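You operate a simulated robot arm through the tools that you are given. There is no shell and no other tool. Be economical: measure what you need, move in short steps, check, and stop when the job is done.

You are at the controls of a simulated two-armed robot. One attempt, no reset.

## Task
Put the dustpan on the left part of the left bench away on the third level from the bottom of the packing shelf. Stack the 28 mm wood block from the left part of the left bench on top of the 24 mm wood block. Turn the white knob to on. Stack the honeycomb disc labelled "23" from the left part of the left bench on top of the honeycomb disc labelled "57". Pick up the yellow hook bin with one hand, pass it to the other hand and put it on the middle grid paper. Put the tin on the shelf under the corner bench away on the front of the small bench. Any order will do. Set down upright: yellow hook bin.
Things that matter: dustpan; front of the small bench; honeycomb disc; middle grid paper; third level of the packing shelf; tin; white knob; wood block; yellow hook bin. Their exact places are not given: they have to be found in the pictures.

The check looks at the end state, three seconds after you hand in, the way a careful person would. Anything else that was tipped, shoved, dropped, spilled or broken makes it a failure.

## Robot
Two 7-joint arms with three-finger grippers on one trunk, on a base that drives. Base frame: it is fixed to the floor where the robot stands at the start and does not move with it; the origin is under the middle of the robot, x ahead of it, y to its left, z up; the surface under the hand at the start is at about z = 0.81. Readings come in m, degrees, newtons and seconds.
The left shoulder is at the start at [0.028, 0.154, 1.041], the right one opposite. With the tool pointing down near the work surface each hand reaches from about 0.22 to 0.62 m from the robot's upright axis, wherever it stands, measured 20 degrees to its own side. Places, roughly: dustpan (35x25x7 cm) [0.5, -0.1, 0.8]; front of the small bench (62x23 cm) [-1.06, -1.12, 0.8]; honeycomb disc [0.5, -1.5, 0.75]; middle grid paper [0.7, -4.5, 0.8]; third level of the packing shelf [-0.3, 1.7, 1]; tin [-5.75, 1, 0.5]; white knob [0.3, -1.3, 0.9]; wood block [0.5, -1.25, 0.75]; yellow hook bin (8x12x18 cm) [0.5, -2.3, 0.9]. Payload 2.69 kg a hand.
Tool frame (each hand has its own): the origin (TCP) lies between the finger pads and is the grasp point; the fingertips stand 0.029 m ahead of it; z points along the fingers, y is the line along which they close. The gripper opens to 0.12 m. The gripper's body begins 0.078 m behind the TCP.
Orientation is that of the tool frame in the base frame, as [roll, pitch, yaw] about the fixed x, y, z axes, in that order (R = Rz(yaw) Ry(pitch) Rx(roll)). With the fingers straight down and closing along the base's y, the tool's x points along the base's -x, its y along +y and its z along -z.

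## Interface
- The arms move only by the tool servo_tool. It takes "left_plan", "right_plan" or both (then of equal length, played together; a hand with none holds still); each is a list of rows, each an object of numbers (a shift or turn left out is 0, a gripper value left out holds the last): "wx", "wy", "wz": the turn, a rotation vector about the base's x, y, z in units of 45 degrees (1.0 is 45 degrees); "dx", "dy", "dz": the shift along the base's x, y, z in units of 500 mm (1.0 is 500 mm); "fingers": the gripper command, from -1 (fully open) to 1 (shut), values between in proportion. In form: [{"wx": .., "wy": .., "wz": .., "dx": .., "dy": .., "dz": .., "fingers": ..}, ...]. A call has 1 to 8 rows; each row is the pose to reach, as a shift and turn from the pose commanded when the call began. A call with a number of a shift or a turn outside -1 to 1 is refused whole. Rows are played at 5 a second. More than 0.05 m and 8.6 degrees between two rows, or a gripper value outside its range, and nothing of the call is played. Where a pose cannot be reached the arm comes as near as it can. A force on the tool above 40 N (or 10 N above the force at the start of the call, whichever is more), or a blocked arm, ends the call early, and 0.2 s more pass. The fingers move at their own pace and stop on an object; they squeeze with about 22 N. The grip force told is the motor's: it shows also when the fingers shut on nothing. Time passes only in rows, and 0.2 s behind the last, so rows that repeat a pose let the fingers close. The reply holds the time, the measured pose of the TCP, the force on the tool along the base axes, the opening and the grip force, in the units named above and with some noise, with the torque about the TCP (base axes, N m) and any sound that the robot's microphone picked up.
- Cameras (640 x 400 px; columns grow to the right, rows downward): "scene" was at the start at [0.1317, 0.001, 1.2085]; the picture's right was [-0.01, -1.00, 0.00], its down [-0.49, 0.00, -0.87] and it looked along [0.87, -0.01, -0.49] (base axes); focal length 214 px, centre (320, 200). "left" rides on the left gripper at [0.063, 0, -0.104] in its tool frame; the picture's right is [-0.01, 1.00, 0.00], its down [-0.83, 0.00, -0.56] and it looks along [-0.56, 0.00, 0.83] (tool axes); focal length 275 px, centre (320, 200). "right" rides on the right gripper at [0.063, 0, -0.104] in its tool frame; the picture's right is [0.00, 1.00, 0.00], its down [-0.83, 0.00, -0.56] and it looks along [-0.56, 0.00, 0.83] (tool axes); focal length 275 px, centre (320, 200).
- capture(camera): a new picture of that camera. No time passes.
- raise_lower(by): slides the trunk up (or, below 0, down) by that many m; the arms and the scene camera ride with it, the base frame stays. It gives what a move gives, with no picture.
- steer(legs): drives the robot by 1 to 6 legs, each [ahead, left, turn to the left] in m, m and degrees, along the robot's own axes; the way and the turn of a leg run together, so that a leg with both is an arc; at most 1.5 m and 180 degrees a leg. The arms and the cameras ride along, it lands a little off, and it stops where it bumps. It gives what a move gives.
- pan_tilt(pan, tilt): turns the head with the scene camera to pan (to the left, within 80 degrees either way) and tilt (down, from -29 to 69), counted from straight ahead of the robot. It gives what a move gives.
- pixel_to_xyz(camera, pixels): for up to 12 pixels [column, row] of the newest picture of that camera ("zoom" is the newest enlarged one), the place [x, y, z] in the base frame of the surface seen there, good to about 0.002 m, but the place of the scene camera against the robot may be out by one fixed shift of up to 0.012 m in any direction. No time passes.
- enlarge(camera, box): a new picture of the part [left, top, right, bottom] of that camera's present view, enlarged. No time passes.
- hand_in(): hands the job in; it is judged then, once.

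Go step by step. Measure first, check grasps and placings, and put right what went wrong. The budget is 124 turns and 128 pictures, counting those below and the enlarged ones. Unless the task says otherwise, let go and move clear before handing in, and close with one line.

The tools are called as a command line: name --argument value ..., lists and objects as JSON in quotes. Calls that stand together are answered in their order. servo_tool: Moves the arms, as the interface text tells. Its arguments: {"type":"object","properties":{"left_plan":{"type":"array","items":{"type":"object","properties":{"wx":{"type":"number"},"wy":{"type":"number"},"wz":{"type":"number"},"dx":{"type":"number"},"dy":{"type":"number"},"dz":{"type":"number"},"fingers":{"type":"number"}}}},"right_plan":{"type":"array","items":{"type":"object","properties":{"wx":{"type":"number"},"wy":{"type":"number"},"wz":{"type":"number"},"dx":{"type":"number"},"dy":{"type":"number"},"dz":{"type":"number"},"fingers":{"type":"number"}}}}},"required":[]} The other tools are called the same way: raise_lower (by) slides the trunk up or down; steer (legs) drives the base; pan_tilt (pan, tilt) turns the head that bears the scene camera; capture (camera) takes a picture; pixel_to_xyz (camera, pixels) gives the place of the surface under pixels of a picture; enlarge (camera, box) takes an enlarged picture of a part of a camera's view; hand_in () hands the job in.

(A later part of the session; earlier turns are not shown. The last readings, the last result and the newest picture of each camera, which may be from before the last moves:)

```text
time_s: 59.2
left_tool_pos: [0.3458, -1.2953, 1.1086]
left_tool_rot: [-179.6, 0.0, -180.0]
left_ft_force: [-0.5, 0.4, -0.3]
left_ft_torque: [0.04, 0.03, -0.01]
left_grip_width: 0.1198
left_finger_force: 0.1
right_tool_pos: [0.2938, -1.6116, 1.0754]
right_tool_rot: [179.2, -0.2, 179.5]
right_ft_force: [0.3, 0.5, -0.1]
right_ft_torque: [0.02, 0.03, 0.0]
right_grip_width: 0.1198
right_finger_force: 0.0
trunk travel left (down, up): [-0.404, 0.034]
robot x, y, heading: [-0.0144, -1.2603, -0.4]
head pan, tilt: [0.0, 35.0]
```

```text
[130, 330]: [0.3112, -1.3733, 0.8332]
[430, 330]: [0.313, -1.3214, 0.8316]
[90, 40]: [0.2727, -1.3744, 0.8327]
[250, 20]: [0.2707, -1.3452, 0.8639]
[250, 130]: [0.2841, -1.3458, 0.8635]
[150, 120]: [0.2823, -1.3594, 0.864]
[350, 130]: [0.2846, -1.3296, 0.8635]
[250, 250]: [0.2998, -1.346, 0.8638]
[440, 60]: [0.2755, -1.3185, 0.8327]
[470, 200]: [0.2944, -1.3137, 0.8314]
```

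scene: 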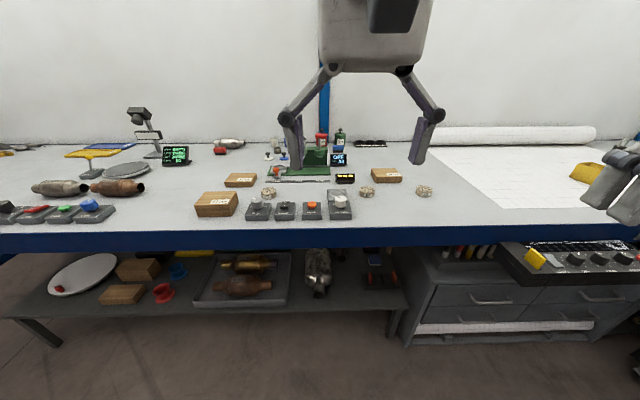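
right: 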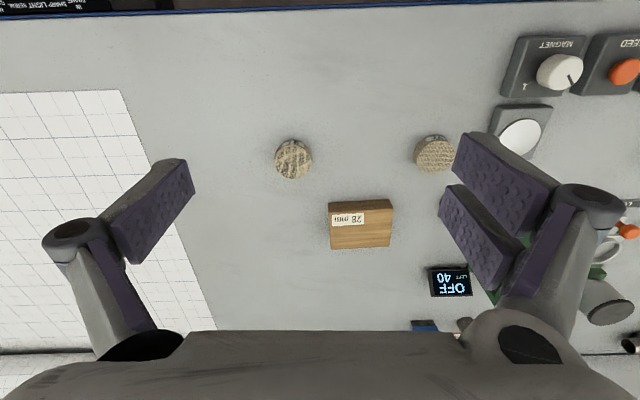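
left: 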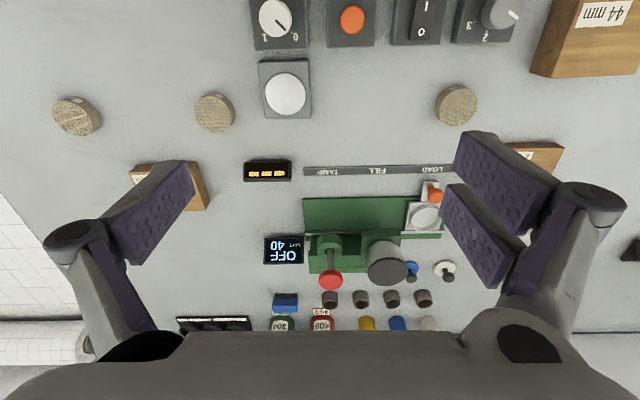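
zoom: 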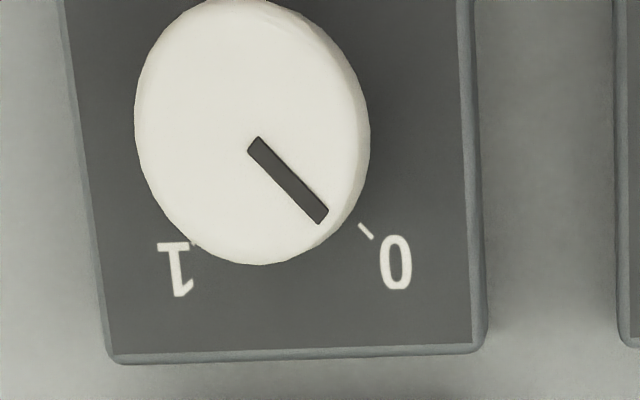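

Knob centre (0.2835,-1.345), radius 17 mm, top 0.864, box top 0.8325. Bring the left hand above it turned +45° with fingers half open.

servo_tool --left_plan '[{"dx": -0.03, "dy": -0.02, "wz": 0.17, "fingers": 0}, {"dx": -0.06, "dy": -0.05, "wz": 0.34, "dz": -0.05}, {"dx": -0.09, "dy": -0.07, "wz": 0.5, "dz": -0.12}, {"dx": -0.125, "dy": -0.099, "wz": 0.67, "dz": -0.19}, {"dx": -0.125, "dy": -0.099, "wz": 0.84, "dz": -0.26}, {"dx": -0.125, "dy": -0.099, "wz": 1.0, "dz": -0.33}, {"dx": -0.125, "dy": -0.099, "wz": 1.0, "dz": -0.36}]'

capture --camera "left"

```text
time_s: 60.8
left_tool_pos: [0.2886, -1.3427, 0.9414]
left_tool_rot: [-178.2, -1.9, -133.6]
left_ft_force: [-0.1, 0.2, -0.3]
left_ft_torque: [-0.02, 0.0, 0.02]
left_grip_width: 0.0599
left_finger_force: 0.0
right_tool_pos: [0.2953, -1.6123, 1.0736]
right_tool_rot: [179.0, -0.4, 179.3]
right_ft_force: [0.0, 0.4, 0.0]
right_ft_torque: [-0.01, 0.0, 0.0]
right_grip_width: 0.1199
right_finger_force: 0.1
trunk travel left (down, up): [-0.404, 0.034]
robot x, y, heading: [-0.0188, -1.2545, -0.2]
head pan, tilt: [0.0, 35.0]
```

```text
98 pictures are left
```

left: 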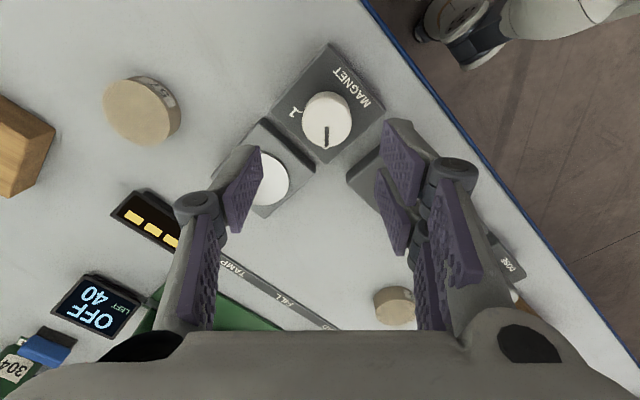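

Hand a few mm off, slightly tilted. Hold a moment, and measure the knob again.

servo_tool --left_plan '[{"dz": 0}, {"dz": 0}]'

pixel_to_xyz --camera "left" --pixels '[[304, 118], [350, 120], [327, 94], [327, 145], [327, 120]]'

```text
time_s: 61.4
left_tool_pos: [0.2879, -1.3433, 0.9402]
left_tool_rot: [-178.4, -1.8, -133.8]
left_ft_force: [0.0, 0.1, -0.1]
left_ft_torque: [0.0, 0.01, 0.02]
left_grip_width: 0.0601
left_finger_force: 0.1
right_tool_pos: [0.2954, -1.6133, 1.0733]
right_tool_rot: [178.8, -0.2, 179.3]
right_ft_force: [-0.3, 0.1, 0.2]
right_ft_torque: [-0.03, -0.04, -0.02]
right_grip_width: 0.12
right_finger_force: 0.0
trunk travel left (down, up): [-0.404, 0.034]
robot x, y, heading: [-0.0166, -1.2584, -0.1]
head pan, tilt: [0.0, 35.0]
```

```text
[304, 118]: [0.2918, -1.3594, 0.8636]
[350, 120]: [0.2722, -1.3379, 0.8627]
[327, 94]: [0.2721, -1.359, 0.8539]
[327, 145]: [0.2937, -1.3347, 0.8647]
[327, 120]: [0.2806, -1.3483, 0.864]
```

The arm is near its inner limit here. Back the base off 0.12 m and approach again.

steer --legs '[[-0.12, 0, 0]]'

servo_tool --left_plan '[{"dx": 0.06}, {"dx": 0.12}, {"dx": 0.18}, {"dx": 0.23}, {"dx": 0.23}, {"dx": 0.23}]'

```text
time_s: 62.6
left_tool_pos: [0.1685, -1.3431, 0.9401]
left_tool_rot: [-178.5, -1.6, -134.0]
left_ft_force: [0.1, 0.3, -0.4]
left_ft_torque: [-0.03, -0.03, 0.0]
left_grip_width: 0.0598
left_finger_force: 0.0
right_tool_pos: [0.1726, -1.6141, 1.0742]
right_tool_rot: [178.8, -0.1, 179.0]
right_ft_force: [-0.9, -0.4, -0.6]
right_ft_torque: [-0.03, -0.07, 0.0]
right_grip_width: 0.12
right_finger_force: 0.0
trunk travel left (down, up): [-0.404, 0.034]
robot x, y, heading: [-0.134, -1.258, -0.4]
head pan, tilt: [0.0, 35.0]
```

```text
time_s: 64.0
left_tool_pos: [0.2836, -1.3448, 0.9383]
left_tool_rot: [-178.6, -1.7, -134.0]
left_ft_force: [-0.4, 0.1, -0.4]
left_ft_torque: [0.04, -0.01, 0.01]
left_grip_width: 0.06
left_finger_force: 0.1
right_tool_pos: [0.1743, -1.6141, 1.0747]
right_tool_rot: [178.8, -0.1, 179.2]
right_ft_force: [0.7, 0.5, 0.1]
right_ft_torque: [0.0, 0.0, 0.0]
right_grip_width: 0.1201
right_finger_force: 0.0
trunk travel left (down, up): [-0.404, 0.034]
robot x, y, heading: [-0.1348, -1.2548, -0.3]
head pan, tilt: [0.0, 35.0]
```

Position good. Level the hand, descend around the knob, and close.

servo_tool --left_plan '[{"wx": 0.049, "dx": -0.002, "dy": -0.003, "dz": -0.03}, {"wx": 0.049, "dx": -0.002, "dy": -0.003, "dz": -0.09}, {"wx": 0.049, "dx": -0.002, "dy": -0.003, "dz": -0.14}, {"wx": 0.049, "dx": -0.002, "dy": -0.003, "dz": -0.14, "fingers": 1}, {"wx": 0.049, "dx": -0.002, "dy": -0.003, "dz": -0.14, "fingers": 1}, {"wx": 0.049, "dx": -0.002, "dy": -0.003, "dz": -0.14, "fingers": 1}]'

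capture --camera "left"

```text
time_s: 65.5
left_tool_pos: [0.2847, -1.3455, 0.8687]
left_tool_rot: [180.0, 0.0, -133.9]
left_ft_force: [2.6, -1.7, -3.4]
left_ft_torque: [-0.2, -0.58, -0.03]
left_grip_width: 0.033
left_finger_force: 45.0
right_tool_pos: [0.1745, -1.6137, 1.0751]
right_tool_rot: [178.7, -0.2, 179.1]
right_ft_force: [1.0, 0.4, 0.3]
right_ft_torque: [0.01, 0.02, 0.0]
right_grip_width: 0.1199
right_finger_force: 0.0
trunk travel left (down, up): [-0.404, 0.034]
robot x, y, heading: [-0.1359, -1.2517, -0.5]
head pan, tilt: [0.0, 35.0]
```

```text
97 pictures are left
```

left: 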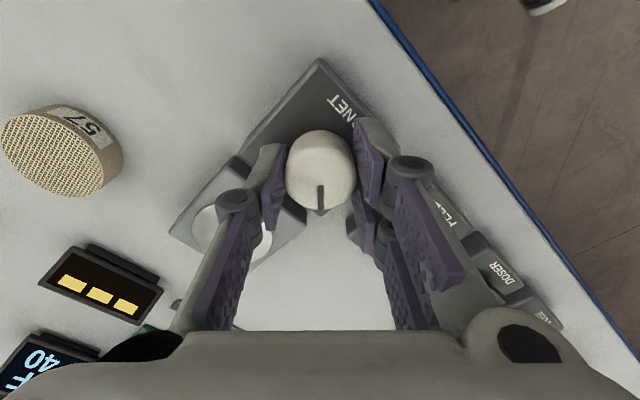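

The knob is between the pads (33 mm). Turn clockwise 45° twice.

servo_tool --left_plan '[{"wz": -0.16}, {"wz": -0.33}, {"wz": -0.5}, {"wz": -0.66}, {"wz": -0.83}, {"wz": -1.0}]'

servo_tool --left_plan '[{"wz": -0.16}, {"wz": -0.33}, {"wz": -0.5}, {"wz": -0.66}, {"wz": -0.83}, {"wz": -1.0}, {"wz": -1.0}]'

capture --camera "left"

```text
time_s: 66.8
left_tool_pos: [0.2839, -1.3456, 0.8683]
left_tool_rot: [179.8, 0.0, -179.1]
left_ft_force: [5.2, -6.8, -0.8]
left_ft_torque: [-0.48, -0.43, -0.01]
left_grip_width: 0.0328
left_finger_force: 44.8
right_tool_pos: [0.174, -1.6147, 1.074]
right_tool_rot: [178.7, -0.2, 179.1]
right_ft_force: [-0.2, 0.4, 0.2]
right_ft_torque: [0.01, -0.02, -0.01]
right_grip_width: 0.1198
right_finger_force: 0.0
trunk travel left (down, up): [-0.404, 0.034]
robot x, y, heading: [-0.1355, -1.2565, -0.4]
head pan, tilt: [0.0, 35.0]
```

```text
time_s: 68.5
left_tool_pos: [0.2825, -1.345, 0.869]
left_tool_rot: [180.0, 0.1, 136.0]
left_ft_force: [9.2, -10.3, 4.9]
left_ft_torque: [-0.13, -0.05, 0.03]
left_grip_width: 0.0329
left_finger_force: 44.9
right_tool_pos: [0.1742, -1.6142, 1.073]
right_tool_rot: [178.7, -0.3, 179.1]
right_ft_force: [0.4, 0.7, 0.2]
right_ft_torque: [0.02, 0.02, 0.01]
right_grip_width: 0.1203
right_finger_force: 0.2
trunk travel left (down, up): [-0.404, 0.034]
robot x, y, heading: [-0.1361, -1.2594, -0.3]
head pan, tilt: [0.0, 35.0]
```

```text
96 pictures are left
```

left: 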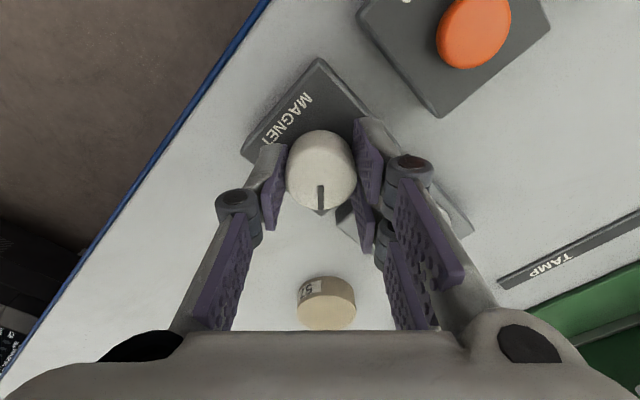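

The knob turned with the hand. Release, rise, turn back halfway and look at the pointer.

servo_tool --left_plan '[{"fingers": 0}, {"fingers": 0}, {"fingers": 0, "dz": 0.06}, {"fingers": 0, "dz": 0.14}, {"fingers": 0, "dz": 0.22, "wz": 0.18}, {"dz": 0.3, "wz": 0.36}, {"dz": 0.38, "wz": 0.54}, {"dz": 0.4, "wz": 0.72}]'

capture --camera "left"

```text
time_s: 70.2
left_tool_pos: [0.2823, -1.3442, 1.0721]
left_tool_rot: [179.9, 0.0, 168.6]
left_ft_force: [-0.1, 0.0, 0.7]
left_ft_torque: [0.01, 0.03, 0.0]
left_grip_width: 0.0599
left_finger_force: 0.1
right_tool_pos: [0.1729, -1.6137, 1.0747]
right_tool_rot: [178.7, -0.1, 179.1]
right_ft_force: [-0.4, -0.1, 0.5]
right_ft_torque: [0.01, -0.01, 0.01]
right_grip_width: 0.1201
right_finger_force: 0.0
trunk travel left (down, up): [-0.404, 0.034]
robot x, y, heading: [-0.1335, -1.2545, -0.5]
head pan, tilt: [0.0, 35.0]
```

```text
95 pictures are left
```

left: 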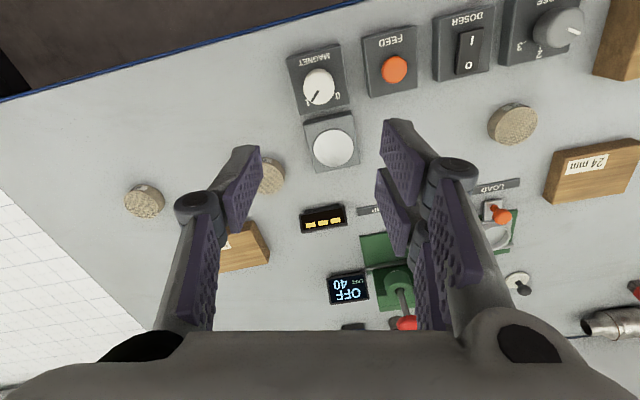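

The pointer is now at 1 (on). Next: disc 23, with the left hand above it.

servo_tool --left_plan '[{"dx": 0.03, "dy": 0.08, "dz": -0.02, "wz": 0.06, "fingers": -0.4}, {"dx": 0.06, "dy": 0.16, "dz": -0.05, "wz": 0.12}, {"dx": 0.1, "dy": 0.24, "dz": -0.09, "wz": 0.18}, {"dx": 0.14, "dy": 0.32, "dz": -0.13, "wz": 0.253}, {"dx": 0.17, "dy": 0.39, "dz": -0.17, "wz": 0.253}, {"dx": 0.202, "dy": 0.466, "dz": -0.21, "wz": 0.253}, {"dx": 0.202, "dy": 0.466, "dz": -0.244, "wz": 0.253}, {"dx": 0.202, "dy": 0.466, "dz": -0.244, "wz": 0.253}]'

capture --camera "left"

```text
time_s: 72.0
left_tool_pos: [0.3824, -1.1112, 0.9456]
left_tool_rot: [180.0, 0.1, 179.8]
left_ft_force: [0.2, 0.2, -0.5]
left_ft_torque: [0.03, -0.02, 0.0]
left_grip_width: 0.0839
left_finger_force: 0.1
right_tool_pos: [0.1739, -1.6131, 1.0739]
right_tool_rot: [178.7, -0.2, 179.1]
right_ft_force: [-0.1, -0.2, 0.3]
right_ft_torque: [0.02, -0.02, 0.02]
right_grip_width: 0.1199
right_finger_force: 0.1
trunk travel left (down, up): [-0.404, 0.034]
robot x, y, heading: [-0.1383, -1.2591, -0.4]
head pan, tilt: [0.0, 35.0]
```

```text
94 pictures are left
```

left: 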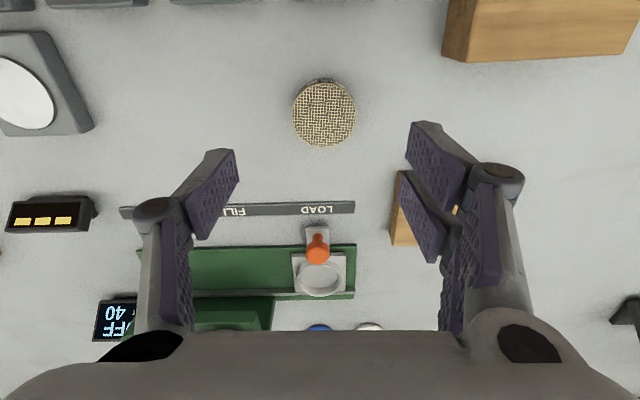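

pixel_to_xyz --camera "left" --pixels '[[294, 115], [353, 115], [324, 85], [324, 143], [324, 114], [324, 79], [380, 150]]'

```text
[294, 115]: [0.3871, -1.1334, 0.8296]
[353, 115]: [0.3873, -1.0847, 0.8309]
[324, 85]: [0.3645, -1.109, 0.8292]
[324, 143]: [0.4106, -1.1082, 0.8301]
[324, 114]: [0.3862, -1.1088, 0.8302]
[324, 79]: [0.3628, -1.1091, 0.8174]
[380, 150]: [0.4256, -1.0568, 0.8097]
```

Disc 23 centre (0.3877,-1.109), diameter 49 mm, top 0.830. Descend and grip.

servo_tool --left_plan '[{"dx": 0.01, "dy": 0.004, "dz": -0.08}, {"dx": 0.01, "dy": 0.004, "dz": -0.16}, {"dx": 0.01, "dy": 0.004, "dz": -0.203}, {"dx": 0.01, "dy": 0.004, "dz": -0.203, "fingers": 1}, {"dx": 0.01, "dy": 0.004, "dz": -0.203, "fingers": 1}, {"dx": 0.01, "dy": 0.004, "dz": -0.203, "fingers": 1}, {"dx": 0.01, "dy": 0.004, "dz": -0.15, "fingers": 1}, {"dx": 0.01, "dy": 0.004, "dz": -0.08, "fingers": 1}]'

capture --camera "left"

```text
time_s: 73.8
left_tool_pos: [0.3894, -1.1069, 0.907]
left_tool_rot: [179.9, -0.1, 179.8]
left_ft_force: [-0.6, 0.0, -0.6]
left_ft_torque: [0.01, 0.01, 0.0]
left_grip_width: 0.0496
left_finger_force: 21.8
right_tool_pos: [0.1743, -1.6137, 1.0737]
right_tool_rot: [178.8, -0.1, 179.2]
right_ft_force: [0.3, -0.3, 0.6]
right_ft_torque: [0.03, 0.03, -0.01]
right_grip_width: 0.12
right_finger_force: 0.0
trunk travel left (down, up): [-0.404, 0.034]
robot x, y, heading: [-0.1371, -1.2589, -0.6]
head pan, tilt: [0.0, 35.0]
```

```text
93 pictures are left
```

left: 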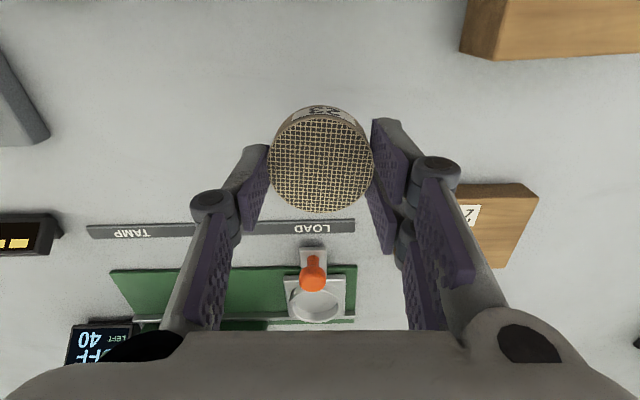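

Held. Lift and drive right 0.33 m to be over disc 57.

servo_tool --left_plan '[{"dz": 0.08}, {"dz": 0.16}]'

steer --legs '[[0, -0.34, 0.4]]'

capture --camera "left"

```text
time_s: 74.5
left_tool_pos: [0.3896, -1.1083, 0.9857]
left_tool_rot: [179.9, -0.1, 179.7]
left_ft_force: [-0.4, -0.4, 0.5]
left_ft_torque: [0.02, 0.01, 0.04]
left_grip_width: 0.0497
left_finger_force: 22.2
right_tool_pos: [0.1739, -1.6142, 1.0741]
right_tool_rot: [178.7, -0.1, 179.1]
right_ft_force: [0.1, 0.7, 0.5]
right_ft_torque: [0.03, 0.01, -0.03]
right_grip_width: 0.1202
right_finger_force: 0.0
trunk travel left (down, up): [-0.404, 0.034]
robot x, y, heading: [-0.1365, -1.259, -0.5]
head pan, tilt: [0.0, 35.0]
```

```text
time_s: 77.6
left_tool_pos: [0.3894, -1.4368, 0.9858]
left_tool_rot: [179.9, -0.1, -180.0]
left_ft_force: [-0.1, -0.2, -0.4]
left_ft_torque: [0.01, 0.01, 0.0]
left_grip_width: 0.0496
left_finger_force: 21.9
right_tool_pos: [0.173, -1.9446, 1.074]
right_tool_rot: [178.8, -0.2, 179.3]
right_ft_force: [-0.3, -0.6, 0.7]
right_ft_torque: [0.02, 0.0, 0.01]
right_grip_width: 0.1199
right_finger_force: 0.0
trunk travel left (down, up): [-0.404, 0.034]
robot x, y, heading: [-0.135, -1.5889, -0.3]
head pan, tilt: [0.0, 35.0]
```

```text
92 pictures are left
```

left: 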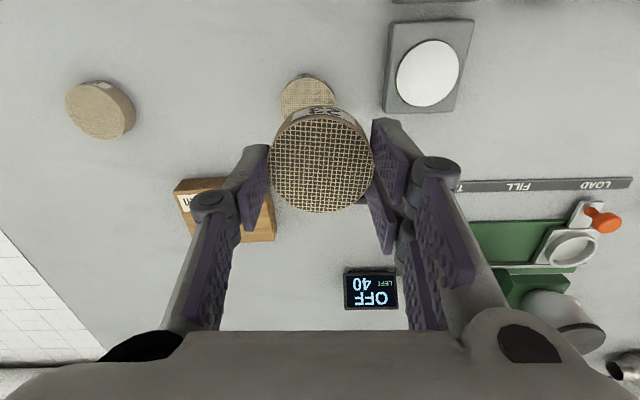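

Disc 57 shows at (308,95) behind the held disc. Measure both.

pixel_to_xyz --camera "left" --pixels '[[283, 98], [333, 98], [308, 82], [308, 100], [308, 77], [275, 160], [370, 160], [322, 112], [322, 208], [322, 160]]'

```text
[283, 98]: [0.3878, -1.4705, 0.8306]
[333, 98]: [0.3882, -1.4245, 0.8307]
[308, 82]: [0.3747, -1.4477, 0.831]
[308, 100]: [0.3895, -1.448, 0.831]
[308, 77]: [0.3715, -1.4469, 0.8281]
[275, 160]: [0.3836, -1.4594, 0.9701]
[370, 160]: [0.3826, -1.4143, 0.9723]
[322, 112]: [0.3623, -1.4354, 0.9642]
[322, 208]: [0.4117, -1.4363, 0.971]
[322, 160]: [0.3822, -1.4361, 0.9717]
```

The held disc is centred on the TCP. Disc 57's far side is hidden; shift the hand forward a bit to see it whole.

servo_tool --left_plan '[{"dx": 0.06}, {"dx": 0.12}]'

enlarge --camera "left" --box '[240, 0, 400, 100]'

```text
time_s: 78.2
left_tool_pos: [0.4276, -1.426, 0.9791]
left_tool_rot: [179.9, -0.2, 180.0]
left_ft_force: [0.2, 0.3, -0.5]
left_ft_torque: [0.0, -0.01, 0.03]
left_grip_width: 0.0499
left_finger_force: 21.8
left hand out of reach, approached as far as the arm can: row 2
right_tool_pos: [0.1742, -1.9431, 1.0755]
right_tool_rot: [178.8, -0.3, 179.4]
right_ft_force: [0.2, 0.2, 0.2]
right_ft_torque: [0.0, -0.02, -0.02]
right_grip_width: 0.1198
right_finger_force: 0.0
trunk travel left (down, up): [-0.404, 0.034]
robot x, y, heading: [-0.1362, -1.5921, -0.2]
head pan, tilt: [0.0, 35.0]
```

```text
4.00 times, centred on (320, 50) of left
```

zoom: 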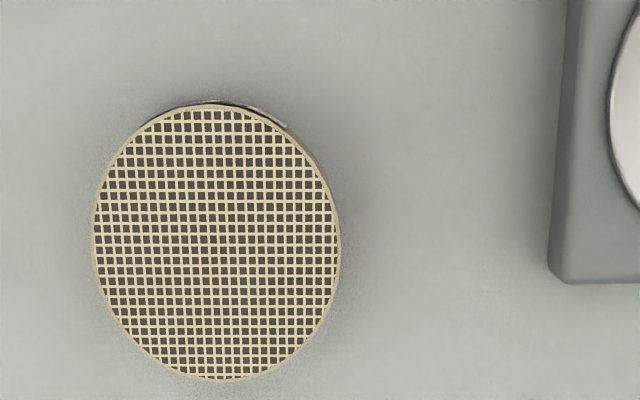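

pixel_to_xyz --camera "zoom" --pixels '[[97, 240], [337, 240], [217, 112], [217, 376], [217, 240], [125, 165], [310, 320]]'

```text
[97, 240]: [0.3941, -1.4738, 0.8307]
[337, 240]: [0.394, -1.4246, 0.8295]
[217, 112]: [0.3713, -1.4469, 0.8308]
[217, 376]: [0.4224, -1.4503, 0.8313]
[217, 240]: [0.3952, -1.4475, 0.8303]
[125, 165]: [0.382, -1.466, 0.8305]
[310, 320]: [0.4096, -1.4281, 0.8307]
```

Disc 57 centre (0.396,-1.449), top 0.8305. The arm is at its outer limit; drive 0.1 m ahead and place the disc over it.

steer --legs '[[0.1, 0, 0]]'

servo_tool --left_plan '[{"dx": -0.06}, {"dx": -0.13, "dy": -0.02}, {"dx": -0.2, "dy": -0.046}, {"dx": -0.255, "dy": -0.046}, {"dx": -0.255, "dy": -0.046, "dz": -0.06}, {"dx": -0.255, "dy": -0.046, "dz": -0.12}, {"dx": -0.255, "dy": -0.046, "dz": -0.12}]'

capture --camera "left"

```text
time_s: 79.3
left_tool_pos: [0.5287, -1.4274, 0.9788]
left_tool_rot: [180.0, -0.2, 179.9]
left_ft_force: [-0.7, -0.2, -0.9]
left_ft_torque: [0.01, 0.04, 0.01]
left_grip_width: 0.0498
left_finger_force: 21.5
right_tool_pos: [0.2741, -1.9444, 1.0745]
right_tool_rot: [178.8, -0.2, 179.2]
right_ft_force: [0.4, 0.8, 0.0]
right_ft_torque: [0.01, 0.04, 0.0]
right_grip_width: 0.12
right_finger_force: 0.1
trunk travel left (down, up): [-0.404, 0.034]
robot x, y, heading: [-0.0388, -1.5859, -0.0]
head pan, tilt: [0.0, 35.0]
```

```text
time_s: 80.9
left_tool_pos: [0.5256, -1.4751, 0.9514]
left_tool_rot: [179.8, -0.1, 180.0]
left_ft_force: [-0.3, -0.2, 0.1]
left_ft_torque: [-0.01, -0.01, 0.01]
left_grip_width: 0.0495
left_finger_force: 21.6
left hand out of reach, approached as far as the arm can: row 1, 2, 3, 4, 5, 6, 7
right_tool_pos: [0.2737, -1.9445, 1.0747]
right_tool_rot: [178.7, -0.1, 179.2]
right_ft_force: [0.9, 0.1, -0.3]
right_ft_torque: [0.05, -0.03, 0.0]
right_grip_width: 0.12
right_finger_force: 0.0
trunk travel left (down, up): [-0.404, 0.034]
robot x, y, heading: [-0.0385, -1.5879, -0.1]
head pan, tilt: [0.0, 35.0]
```

```text
90 pictures are left
```

left: 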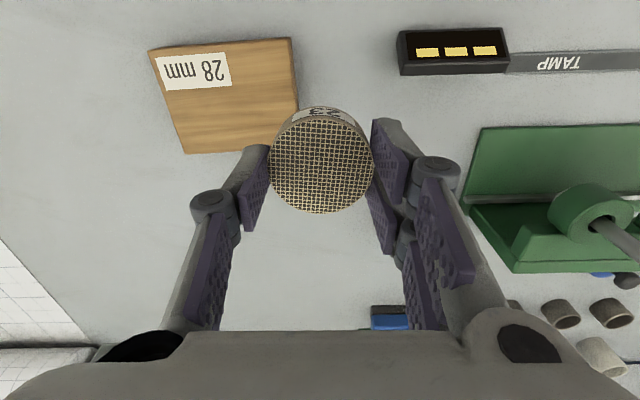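

The arm stuck at the stretched pose. Try small moves back and up.

servo_tool --left_plan '[{"dx": -0.04, "dz": 0.04}, {"dx": -0.1, "dz": 0.05}, {"dx": -0.16, "dz": 0.06}, {"dx": -0.2, "dz": 0.06}]'

```text
time_s: 81.9
left_tool_pos: [0.5109, -1.4867, 0.9956]
left_tool_rot: [179.9, -0.2, -180.0]
left_ft_force: [-0.3, 0.5, -0.9]
left_ft_torque: [0.01, -0.03, 0.01]
left_grip_width: 0.0499
left_finger_force: 22.1
left hand out of reach, approached as far as the arm can: row 1, 2, 3, 4
right_tool_pos: [0.273, -1.945, 1.0743]
right_tool_rot: [178.8, -0.2, 179.2]
right_ft_force: [0.0, -0.2, 0.7]
right_ft_torque: [0.01, 0.03, -0.04]
right_grip_width: 0.1201
right_finger_force: 0.1
trunk travel left (down, up): [-0.404, 0.034]
robot x, y, heading: [-0.0376, -1.5895, -0.3]
head pan, tilt: [0.0, 35.0]
```

servo_tool --left_plan '[{"dy": 0.06, "dz": 0.06}, {"dy": 0.12, "dz": 0.12}, {"dy": 0.18, "dz": 0.16}, {"dy": 0.18, "dz": 0.16}]'

capture --camera "scene"

```text
time_s: 82.9
left_tool_pos: [0.493, -1.4022, 1.0751]
left_tool_rot: [-180.0, -0.1, 180.0]
left_ft_force: [-0.3, -0.1, 0.1]
left_ft_torque: [-0.01, 0.0, -0.05]
left_grip_width: 0.0497
left_finger_force: 21.9
left hand out of reach, approached as far as the arm can: row 2, 3, 4
right_tool_pos: [0.2721, -1.9439, 1.0753]
right_tool_rot: [178.9, -0.1, 179.2]
right_ft_force: [0.0, -0.1, 0.7]
right_ft_torque: [0.0, 0.0, -0.02]
right_grip_width: 0.12
right_finger_force: 0.0
trunk travel left (down, up): [-0.404, 0.034]
robot x, y, heading: [-0.0383, -1.5846, 0.0]
head pan, tilt: [0.0, 35.0]
```

```text
89 pictures are left
```

scene: 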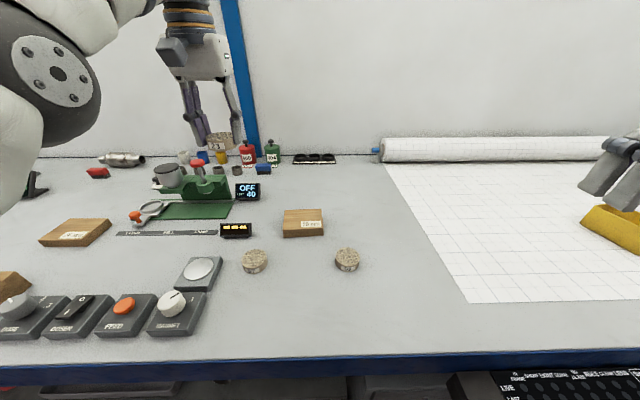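

servo_tool --left_plan '[{"dx": -0.05, "dz": 0.02}, {"dx": -0.1, "dz": 0.02}, {"dx": -0.15, "dz": 0.02}, {"dx": -0.2, "dz": 0.02}, {"dx": -0.25, "dz": 0.02}, {"dx": -0.3, "dz": 0.02}]'

```text
time_s: 84.3
left_tool_pos: [0.3407, -1.402, 1.0845]
left_tool_rot: [180.0, 0.0, -180.0]
left_ft_force: [0.4, -0.3, -0.2]
left_ft_torque: [-0.02, -0.01, 0.01]
left_grip_width: 0.0497
left_finger_force: 22.1
right_tool_pos: [0.2739, -1.9431, 1.0742]
right_tool_rot: [178.8, -0.2, 179.3]
right_ft_force: [0.4, 0.6, -0.5]
right_ft_torque: [-0.05, 0.02, -0.02]
right_grip_width: 0.1201
right_finger_force: 0.0
trunk travel left (down, up): [-0.404, 0.034]
robot x, y, heading: [-0.0364, -1.5857, -0.2]
head pan, tilt: [0.0, 35.0]
```

Freed. Move over disc 57 at moderate height.

servo_tool --left_plan '[{"dx": 0.04, "dy": -0.04, "dz": -0.05}, {"dx": 0.08, "dy": -0.08, "dz": -0.1}, {"dx": 0.1106, "dy": -0.094, "dz": -0.17}, {"dx": 0.1106, "dy": -0.094, "dz": -0.25}, {"dx": 0.1106, "dy": -0.094, "dz": -0.33}, {"dx": 0.1106, "dy": -0.094, "dz": -0.37}, {"dx": 0.1106, "dy": -0.094, "dz": -0.37}]'

capture --camera "left"

```text
time_s: 85.9
left_tool_pos: [0.3964, -1.4498, 0.8977]
left_tool_rot: [179.9, -0.1, 180.0]
left_ft_force: [0.1, -0.1, 1.0]
left_ft_torque: [0.03, 0.01, -0.01]
left_grip_width: 0.0497
left_finger_force: 21.9
right_tool_pos: [0.274, -1.9444, 1.0754]
right_tool_rot: [178.8, -0.2, 179.3]
right_ft_force: [-0.2, 0.0, 0.8]
right_ft_torque: [0.01, -0.02, 0.0]
right_grip_width: 0.1199
right_finger_force: 0.0
trunk travel left (down, up): [-0.404, 0.034]
robot x, y, heading: [-0.0373, -1.5884, -0.2]
head pan, tilt: [0.0, 35.0]
```

```text
88 pictures are left
```

left: 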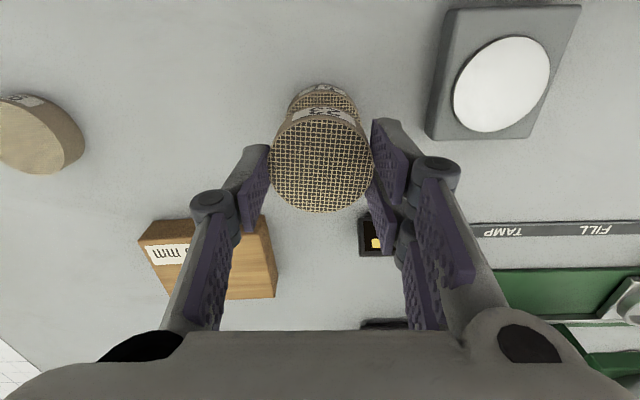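

Aligned. Lower to contact (TCP ≈0.865).

servo_tool --left_plan '[{"dx": -0.001, "dy": 0.001, "dz": -0.03}, {"dx": -0.001, "dy": 0.001, "dz": -0.056}, {"dx": -0.001, "dy": 0.001, "dz": -0.064}, {"dx": -0.001, "dy": 0.001, "dz": -0.066}]'

capture --camera "left"

```text
time_s: 86.9
left_tool_pos: [0.3956, -1.4496, 0.8653]
left_tool_rot: [-180.0, 0.0, 180.0]
left_ft_force: [-1.1, -0.9, 4.6]
left_ft_torque: [-0.14, 0.03, -0.04]
left_grip_width: 0.0497
left_finger_force: 21.5
right_tool_pos: [0.2727, -1.9437, 1.0752]
right_tool_rot: [178.9, 0.0, 179.3]
right_ft_force: [0.6, 1.0, -0.1]
right_ft_torque: [0.0, 0.0, 0.0]
right_grip_width: 0.1202
right_finger_force: 0.0
trunk travel left (down, up): [-0.404, 0.034]
robot x, y, heading: [-0.0375, -1.5853, -0.2]
head pan, tilt: [0.0, 35.0]
```

```text
87 pictures are left
```

left: 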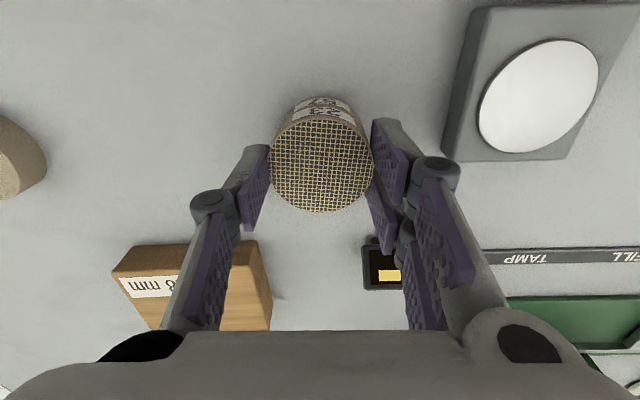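

Contact (4.6 N). Release and rise.

servo_tool --left_plan '[{"fingers": -0.3}, {"fingers": -0.3}, {"fingers": -0.3, "dz": 0.04}, {"dz": 0.12}, {"dz": 0.2}, {"dz": 0.28}, {"dz": 0.36}, {"dz": 0.4}]'

capture --camera "left"

```text
time_s: 88.7
left_tool_pos: [0.396, -1.4509, 1.0667]
left_tool_rot: [179.9, 0.0, -180.0]
left_ft_force: [0.2, -0.9, 0.1]
left_ft_torque: [-0.01, -0.01, 0.0]
left_grip_width: 0.078
left_finger_force: 0.1
right_tool_pos: [0.2735, -1.9448, 1.0733]
right_tool_rot: [178.8, -0.2, 179.3]
right_ft_force: [-0.4, 0.3, -0.6]
right_ft_torque: [0.01, 0.01, -0.01]
right_grip_width: 0.1198
right_finger_force: 0.1
trunk travel left (down, up): [-0.404, 0.034]
robot x, y, heading: [-0.0354, -1.5895, 0.1]
head pan, tilt: [0.0, 35.0]
```

```text
86 pictures are left
```

left: 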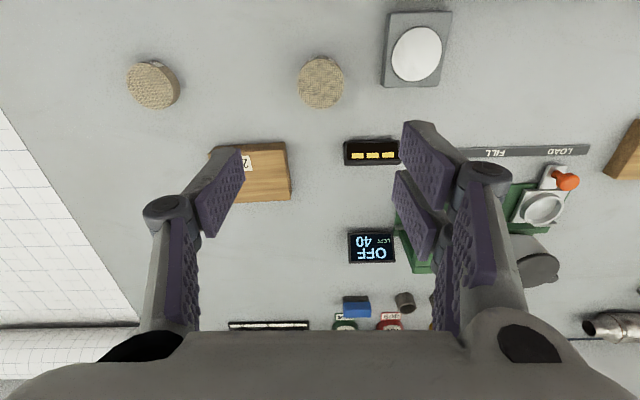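

The discs are stacked (320,80). Now the 28 mm block: shift the base right/ahead and look from above with the hand fully open.

steer --legs '[[0.035, -0.1, 0]]'

servo_tool --left_plan '[{"dx": 0.06, "dz": -0.06, "fingers": -1}, {"dx": 0.12, "dz": -0.13, "fingers": -1}, {"dx": 0.15, "dz": -0.18, "fingers": -1}, {"dx": 0.15, "dz": -0.18, "fingers": -1}]'

capture --camera "left"

```text
time_s: 90.2
left_tool_pos: [0.4299, -1.549, 1.0658]
left_tool_rot: [179.9, 0.0, -179.9]
left_ft_force: [0.6, -0.4, 0.3]
left_ft_torque: [0.01, 0.01, 0.0]
left_grip_width: 0.078
left_finger_force: 0.0
right_tool_pos: [0.3079, -2.0442, 1.0738]
right_tool_rot: [178.6, -0.2, 179.2]
right_ft_force: [1.1, 0.4, -0.9]
right_ft_torque: [0.03, 0.01, 0.01]
right_grip_width: 0.1198
right_finger_force: 0.1
trunk travel left (down, up): [-0.404, 0.034]
robot x, y, heading: [-0.0025, -1.6875, -0.0]
head pan, tilt: [0.0, 35.0]
```

```text
time_s: 91.2
left_tool_pos: [0.5078, -1.5492, 0.9756]
left_tool_rot: [179.9, 0.0, -179.9]
left_ft_force: [0.3, 0.7, 0.9]
left_ft_torque: [0.0, 0.05, -0.02]
left_grip_width: 0.1202
left_finger_force: 0.1
right_tool_pos: [0.307, -2.0433, 1.0739]
right_tool_rot: [178.8, -0.1, 179.3]
right_ft_force: [0.0, 0.8, -0.2]
right_ft_torque: [-0.01, -0.03, -0.01]
right_grip_width: 0.1199
right_finger_force: 0.0
trunk travel left (down, up): [-0.404, 0.034]
robot x, y, heading: [-0.0071, -1.6908, -0.4]
head pan, tilt: [0.0, 35.0]
```

```text
85 pictures are left
```

left: 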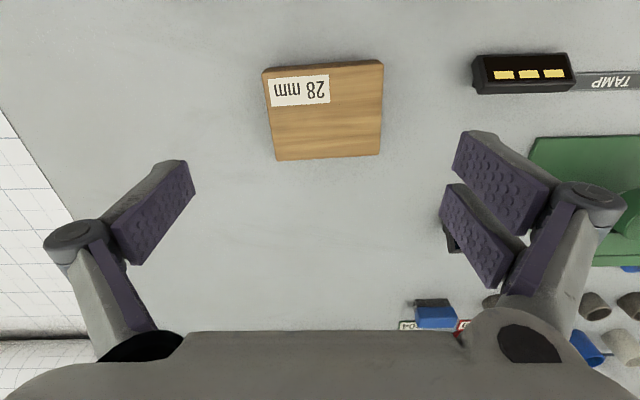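

pixel_to_xyz --camera "left" --pixels '[[266, 79], [381, 68], [277, 157], [379, 152], [271, 115], [380, 110], [326, 112], [326, 76], [326, 155], [400, 112]]'

```text
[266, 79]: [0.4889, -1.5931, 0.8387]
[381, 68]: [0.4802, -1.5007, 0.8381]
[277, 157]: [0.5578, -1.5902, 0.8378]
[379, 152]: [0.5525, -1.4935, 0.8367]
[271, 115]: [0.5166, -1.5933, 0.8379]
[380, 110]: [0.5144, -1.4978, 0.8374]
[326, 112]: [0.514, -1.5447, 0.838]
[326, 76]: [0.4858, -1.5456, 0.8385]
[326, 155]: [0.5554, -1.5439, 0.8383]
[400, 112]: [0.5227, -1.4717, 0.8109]
```

Block centre (0.520,-1.545), 97 mm wide in y, yaw ≈+3.5°. Descend and grip.

servo_tool --left_plan '[{"dx": 0.0244, "dy": 0.0084, "dz": -0.06, "wz": 0.078}, {"dx": 0.0244, "dy": 0.0084, "dz": -0.13, "wz": 0.078}, {"dx": 0.0244, "dy": 0.0084, "dz": -0.2, "wz": 0.078}, {"dx": 0.0244, "dy": 0.0084, "dz": -0.263, "wz": 0.078}, {"dx": 0.0244, "dy": 0.0084, "dz": -0.263, "wz": 0.078, "fingers": 1}, {"dx": 0.0244, "dy": 0.0084, "dz": -0.263, "wz": 0.078, "fingers": 1}, {"dx": 0.0244, "dy": 0.0084, "dz": -0.263, "wz": 0.078, "fingers": 1}]'

servo_tool --left_plan '[{"dz": 0.04}, {"dz": 0.1}, {"dz": 0.18}, {"dz": 0.26}, {"dz": 0.32}]'

capture --camera "left"

```text
time_s: 92.8
left_tool_pos: [0.5162, -1.5444, 0.8428]
left_tool_rot: [179.9, -0.2, -176.3]
left_ft_force: [0.6, -0.1, 0.1]
left_ft_torque: [-0.02, -0.06, -0.04]
left_grip_width: 0.0998
left_finger_force: 21.5
right_tool_pos: [0.3068, -2.0438, 1.0741]
right_tool_rot: [178.7, -0.2, 179.3]
right_ft_force: [-0.2, -0.5, -1.1]
right_ft_torque: [0.01, 0.03, 0.01]
right_grip_width: 0.1201
right_finger_force: 0.1
trunk travel left (down, up): [-0.404, 0.034]
robot x, y, heading: [-0.0006, -1.6847, -0.3]
head pan, tilt: [0.0, 35.0]
```

```text
time_s: 94.0
left_tool_pos: [0.5122, -1.5436, 1.0052]
left_tool_rot: [179.9, -0.1, -176.4]
left_ft_force: [-0.1, -0.2, -1.2]
left_ft_torque: [0.0, 0.0, 0.03]
left_grip_width: 0.0995
left_finger_force: 21.9
right_tool_pos: [0.3063, -2.0443, 1.0739]
right_tool_rot: [178.9, -0.2, 179.3]
right_ft_force: [1.4, -0.7, 0.3]
right_ft_torque: [0.0, -0.03, 0.0]
right_grip_width: 0.1201
right_finger_force: 0.0
trunk travel left (down, up): [-0.404, 0.034]
robot x, y, heading: [-0.0012, -1.6863, -0.2]
head pan, tilt: [0.0, 35.0]
```

```text
84 pictures are left
```

left: 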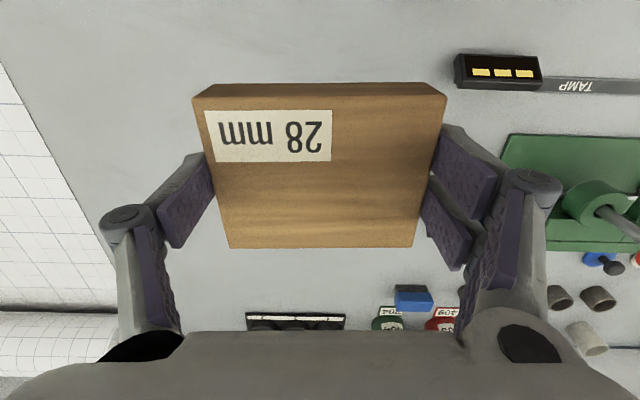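

Gripped. Lift higher, pull back, and drive left 0.57 m towards the 24 mm block.

servo_tool --left_plan '[{"dz": 0.05, "dx": -0.05}, {"dz": 0.1, "dx": -0.1}, {"dz": 0.15, "dx": -0.16}, {"dz": 0.2, "dx": -0.2}]'

steer --legs '[[0, 0.57, 0]]'

capture --camera "left"

```text
time_s: 95.0
left_tool_pos: [0.4165, -1.5447, 1.1043]
left_tool_rot: [179.9, 0.0, -176.5]
left_ft_force: [-0.1, -0.8, -1.6]
left_ft_torque: [0.03, 0.03, 0.01]
left_grip_width: 0.0996
left_finger_force: 21.6
right_tool_pos: [0.3068, -2.0438, 1.0741]
right_tool_rot: [178.8, -0.2, 179.3]
right_ft_force: [-1.5, 0.6, -0.6]
right_ft_torque: [0.02, -0.02, 0.0]
right_grip_width: 0.1202
right_finger_force: 0.0
trunk travel left (down, up): [-0.404, 0.034]
robot x, y, heading: [-0.0019, -1.6856, -0.2]
head pan, tilt: [0.0, 35.0]
```

```text
time_s: 99.8
left_tool_pos: [0.4171, -0.9682, 1.1032]
left_tool_rot: [-180.0, -0.1, -176.2]
left_ft_force: [-0.5, -0.4, -2.0]
left_ft_torque: [0.0, 0.0, -0.01]
left_grip_width: 0.0997
left_finger_force: 21.9
right_tool_pos: [0.3088, -1.4692, 1.0748]
right_tool_rot: [178.8, -0.2, 179.6]
right_ft_force: [0.3, -0.6, 0.1]
right_ft_torque: [-0.02, 0.0, -0.04]
right_grip_width: 0.1199
right_finger_force: 0.1
trunk travel left (down, up): [-0.404, 0.034]
robot x, y, heading: [-0.0024, -1.1136, -0.3]
head pan, tilt: [0.0, 35.0]
```

```text
83 pictures are left
```

left: 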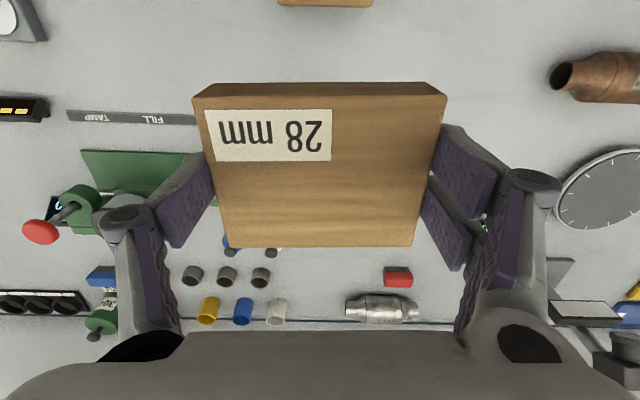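

The 24 mm block is hidden under the held one. Use the right hand's camera: move it 0.2 m left.

servo_tool --right_plan '[{"dy": 0.1}, {"dy": 0.2}, {"dy": 0.3}, {"dy": 0.4}, {"dy": 0.44}]'

capture --camera "right"

```text
time_s: 101.0
left_tool_pos: [0.4178, -0.9684, 1.1027]
left_tool_rot: [-179.9, 0.0, -176.3]
left_ft_force: [0.0, 0.0, -1.0]
left_ft_torque: [-0.04, 0.03, -0.02]
left_grip_width: 0.0996
left_finger_force: 22.0
right_tool_pos: [0.432, -1.2738, 1.097]
right_tool_rot: [178.3, -0.5, 179.2]
right_ft_force: [-0.3, 0.1, 0.4]
right_ft_torque: [-0.02, -0.01, -0.01]
right_grip_width: 0.1201
right_finger_force: 0.0
right hand out of reach, approached as far as the arm can: row 1, 2, 3, 4, 5
trunk travel left (down, up): [-0.404, 0.034]
robot x, y, heading: [-0.0022, -1.1167, 0.3]
head pan, tilt: [0.0, 35.0]
```

```text
82 pictures are left
```

right: 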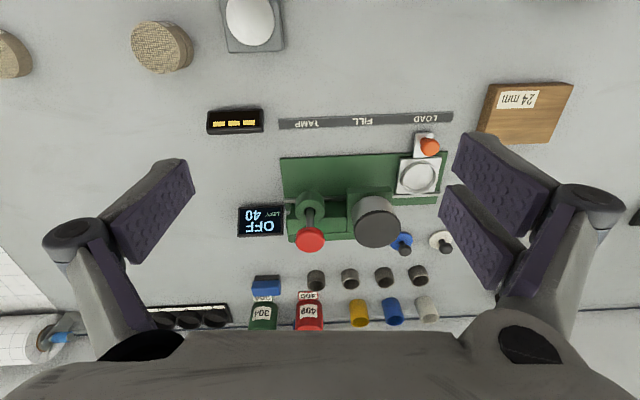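

pixel_to_xyz --camera "right" --pixels '[[492, 87], [570, 85], [548, 141], [487, 136], [525, 112], [530, 86], [518, 138], [490, 110], [559, 113], [600, 130], [450, 140]]'

enlarge --camera "right" --box '[450, 60, 610, 160]'

```text
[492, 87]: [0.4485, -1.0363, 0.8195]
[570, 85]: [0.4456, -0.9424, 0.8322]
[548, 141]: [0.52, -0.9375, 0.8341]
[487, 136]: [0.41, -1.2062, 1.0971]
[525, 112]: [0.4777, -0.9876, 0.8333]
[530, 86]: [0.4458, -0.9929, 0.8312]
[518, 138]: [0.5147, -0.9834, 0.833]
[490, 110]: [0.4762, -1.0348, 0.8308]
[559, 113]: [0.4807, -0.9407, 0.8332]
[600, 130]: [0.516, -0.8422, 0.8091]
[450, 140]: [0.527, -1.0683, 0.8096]
```

```text
4.00 times, centred on (530, 110) of right
```

zoom: 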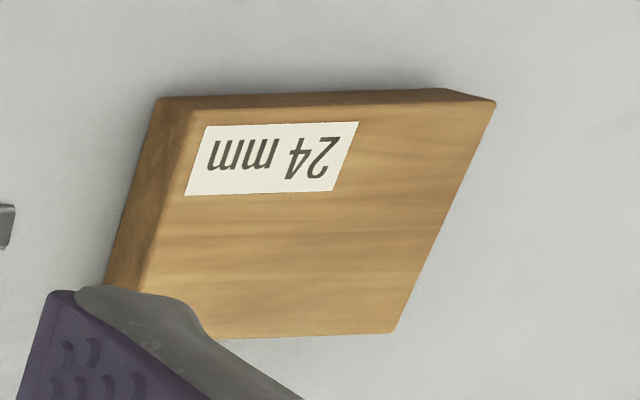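

pixel_to_xyz --camera "zoom" --pixels '[[203, 112], [492, 106], [392, 330], [214, 336], [165, 230], [300, 220], [440, 215], [340, 108], [300, 333]]'

```text
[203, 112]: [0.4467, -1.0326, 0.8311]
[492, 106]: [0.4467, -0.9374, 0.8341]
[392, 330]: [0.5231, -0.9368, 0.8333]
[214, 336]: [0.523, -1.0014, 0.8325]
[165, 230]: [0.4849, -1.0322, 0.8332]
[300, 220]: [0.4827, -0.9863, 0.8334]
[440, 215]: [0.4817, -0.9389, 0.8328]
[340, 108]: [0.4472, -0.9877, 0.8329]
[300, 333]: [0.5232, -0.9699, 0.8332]
```

24 mm block: centre (0.485,-0.985), yaw 0, top 0.833. Measure the held block against the TCP.

pixel_to_xyz --camera "left" --pixels '[[207, 102], [444, 100], [231, 244], [411, 243], [320, 170], [320, 98], [320, 244]]'

```text
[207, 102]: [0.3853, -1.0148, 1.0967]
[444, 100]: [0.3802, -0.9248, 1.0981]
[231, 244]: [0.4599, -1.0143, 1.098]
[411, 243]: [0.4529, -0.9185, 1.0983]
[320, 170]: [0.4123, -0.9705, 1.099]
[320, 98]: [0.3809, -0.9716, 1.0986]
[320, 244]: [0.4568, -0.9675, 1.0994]
```

Held block centre is +2 mm in x from the TCP. Move over and lower to 0.885 first.

servo_tool --left_plan '[{"dx": 0.06, "dy": -0.02, "dz": -0.03, "wz": -0.04}, {"dx": 0.12, "dy": -0.03, "dz": -0.08, "wz": -0.082}, {"dx": 0.131, "dy": -0.033, "dz": -0.16, "wz": -0.082}, {"dx": 0.131, "dy": -0.033, "dz": -0.25, "wz": -0.082}, {"dx": 0.131, "dy": -0.033, "dz": -0.34, "wz": -0.082}, {"dx": 0.131, "dy": -0.033, "dz": -0.41, "wz": -0.082}, {"dx": 0.131, "dy": -0.033, "dz": -0.436, "wz": -0.082}, {"dx": 0.131, "dy": -0.033, "dz": -0.436, "wz": -0.082}]'

capture --camera "right"

```text
time_s: 102.8
left_tool_pos: [0.4849, -0.9844, 0.8852]
left_tool_rot: [179.9, -0.1, -179.9]
left_ft_force: [-0.4, 0.3, -1.3]
left_ft_torque: [0.01, 0.02, 0.03]
left_grip_width: 0.0996
left_finger_force: 21.7
right_tool_pos: [0.4322, -1.2735, 1.0975]
right_tool_rot: [178.4, -0.3, 179.5]
right_ft_force: [0.0, -0.3, -0.7]
right_ft_torque: [0.01, 0.01, 0.04]
right_grip_width: 0.12
right_finger_force: 0.0
trunk travel left (down, up): [-0.404, 0.034]
robot x, y, heading: [-0.0027, -1.1112, 0.1]
head pan, tilt: [0.0, 35.0]
```

```text
80 pictures are left
```

right: 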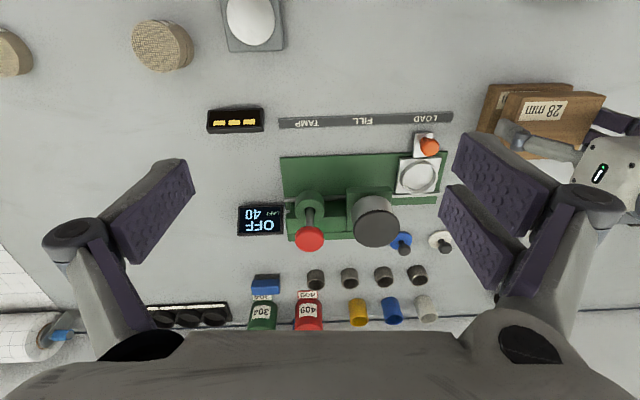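

Lower to contact.

servo_tool --left_plan '[{"dx": -0.003, "dz": -0.02}, {"dx": -0.003, "dz": -0.034}, {"dx": -0.003, "dz": -0.038}, {"dx": -0.003, "dz": -0.041}]'

capture --camera "right"

```text
time_s: 103.8
left_tool_pos: [0.4815, -0.9852, 0.8672]
left_tool_rot: [-180.0, 0.2, 180.0]
left_ft_force: [1.1, 0.8, 14.1]
left_ft_torque: [0.01, 0.22, 0.05]
left_grip_width: 0.0997
left_finger_force: 21.8
right_tool_pos: [0.4295, -1.2729, 1.0985]
right_tool_rot: [178.5, -0.2, 179.3]
right_ft_force: [0.3, 0.6, 0.9]
right_ft_torque: [-0.02, -0.03, 0.0]
right_grip_width: 0.12
right_finger_force: 0.1
trunk travel left (down, up): [-0.404, 0.034]
robot x, y, heading: [-0.0008, -1.1125, 0.2]
head pan, tilt: [0.0, 35.0]
```

```text
79 pictures are left
```

right: 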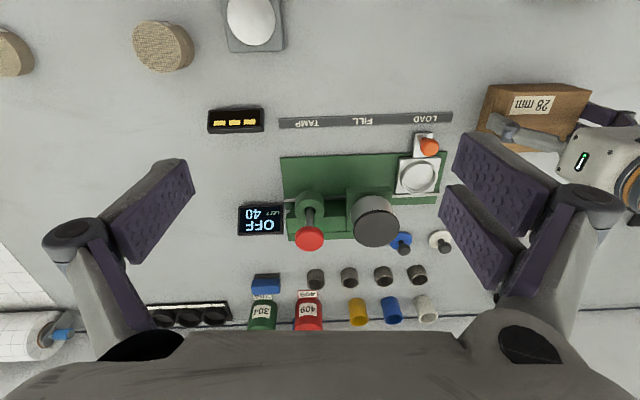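

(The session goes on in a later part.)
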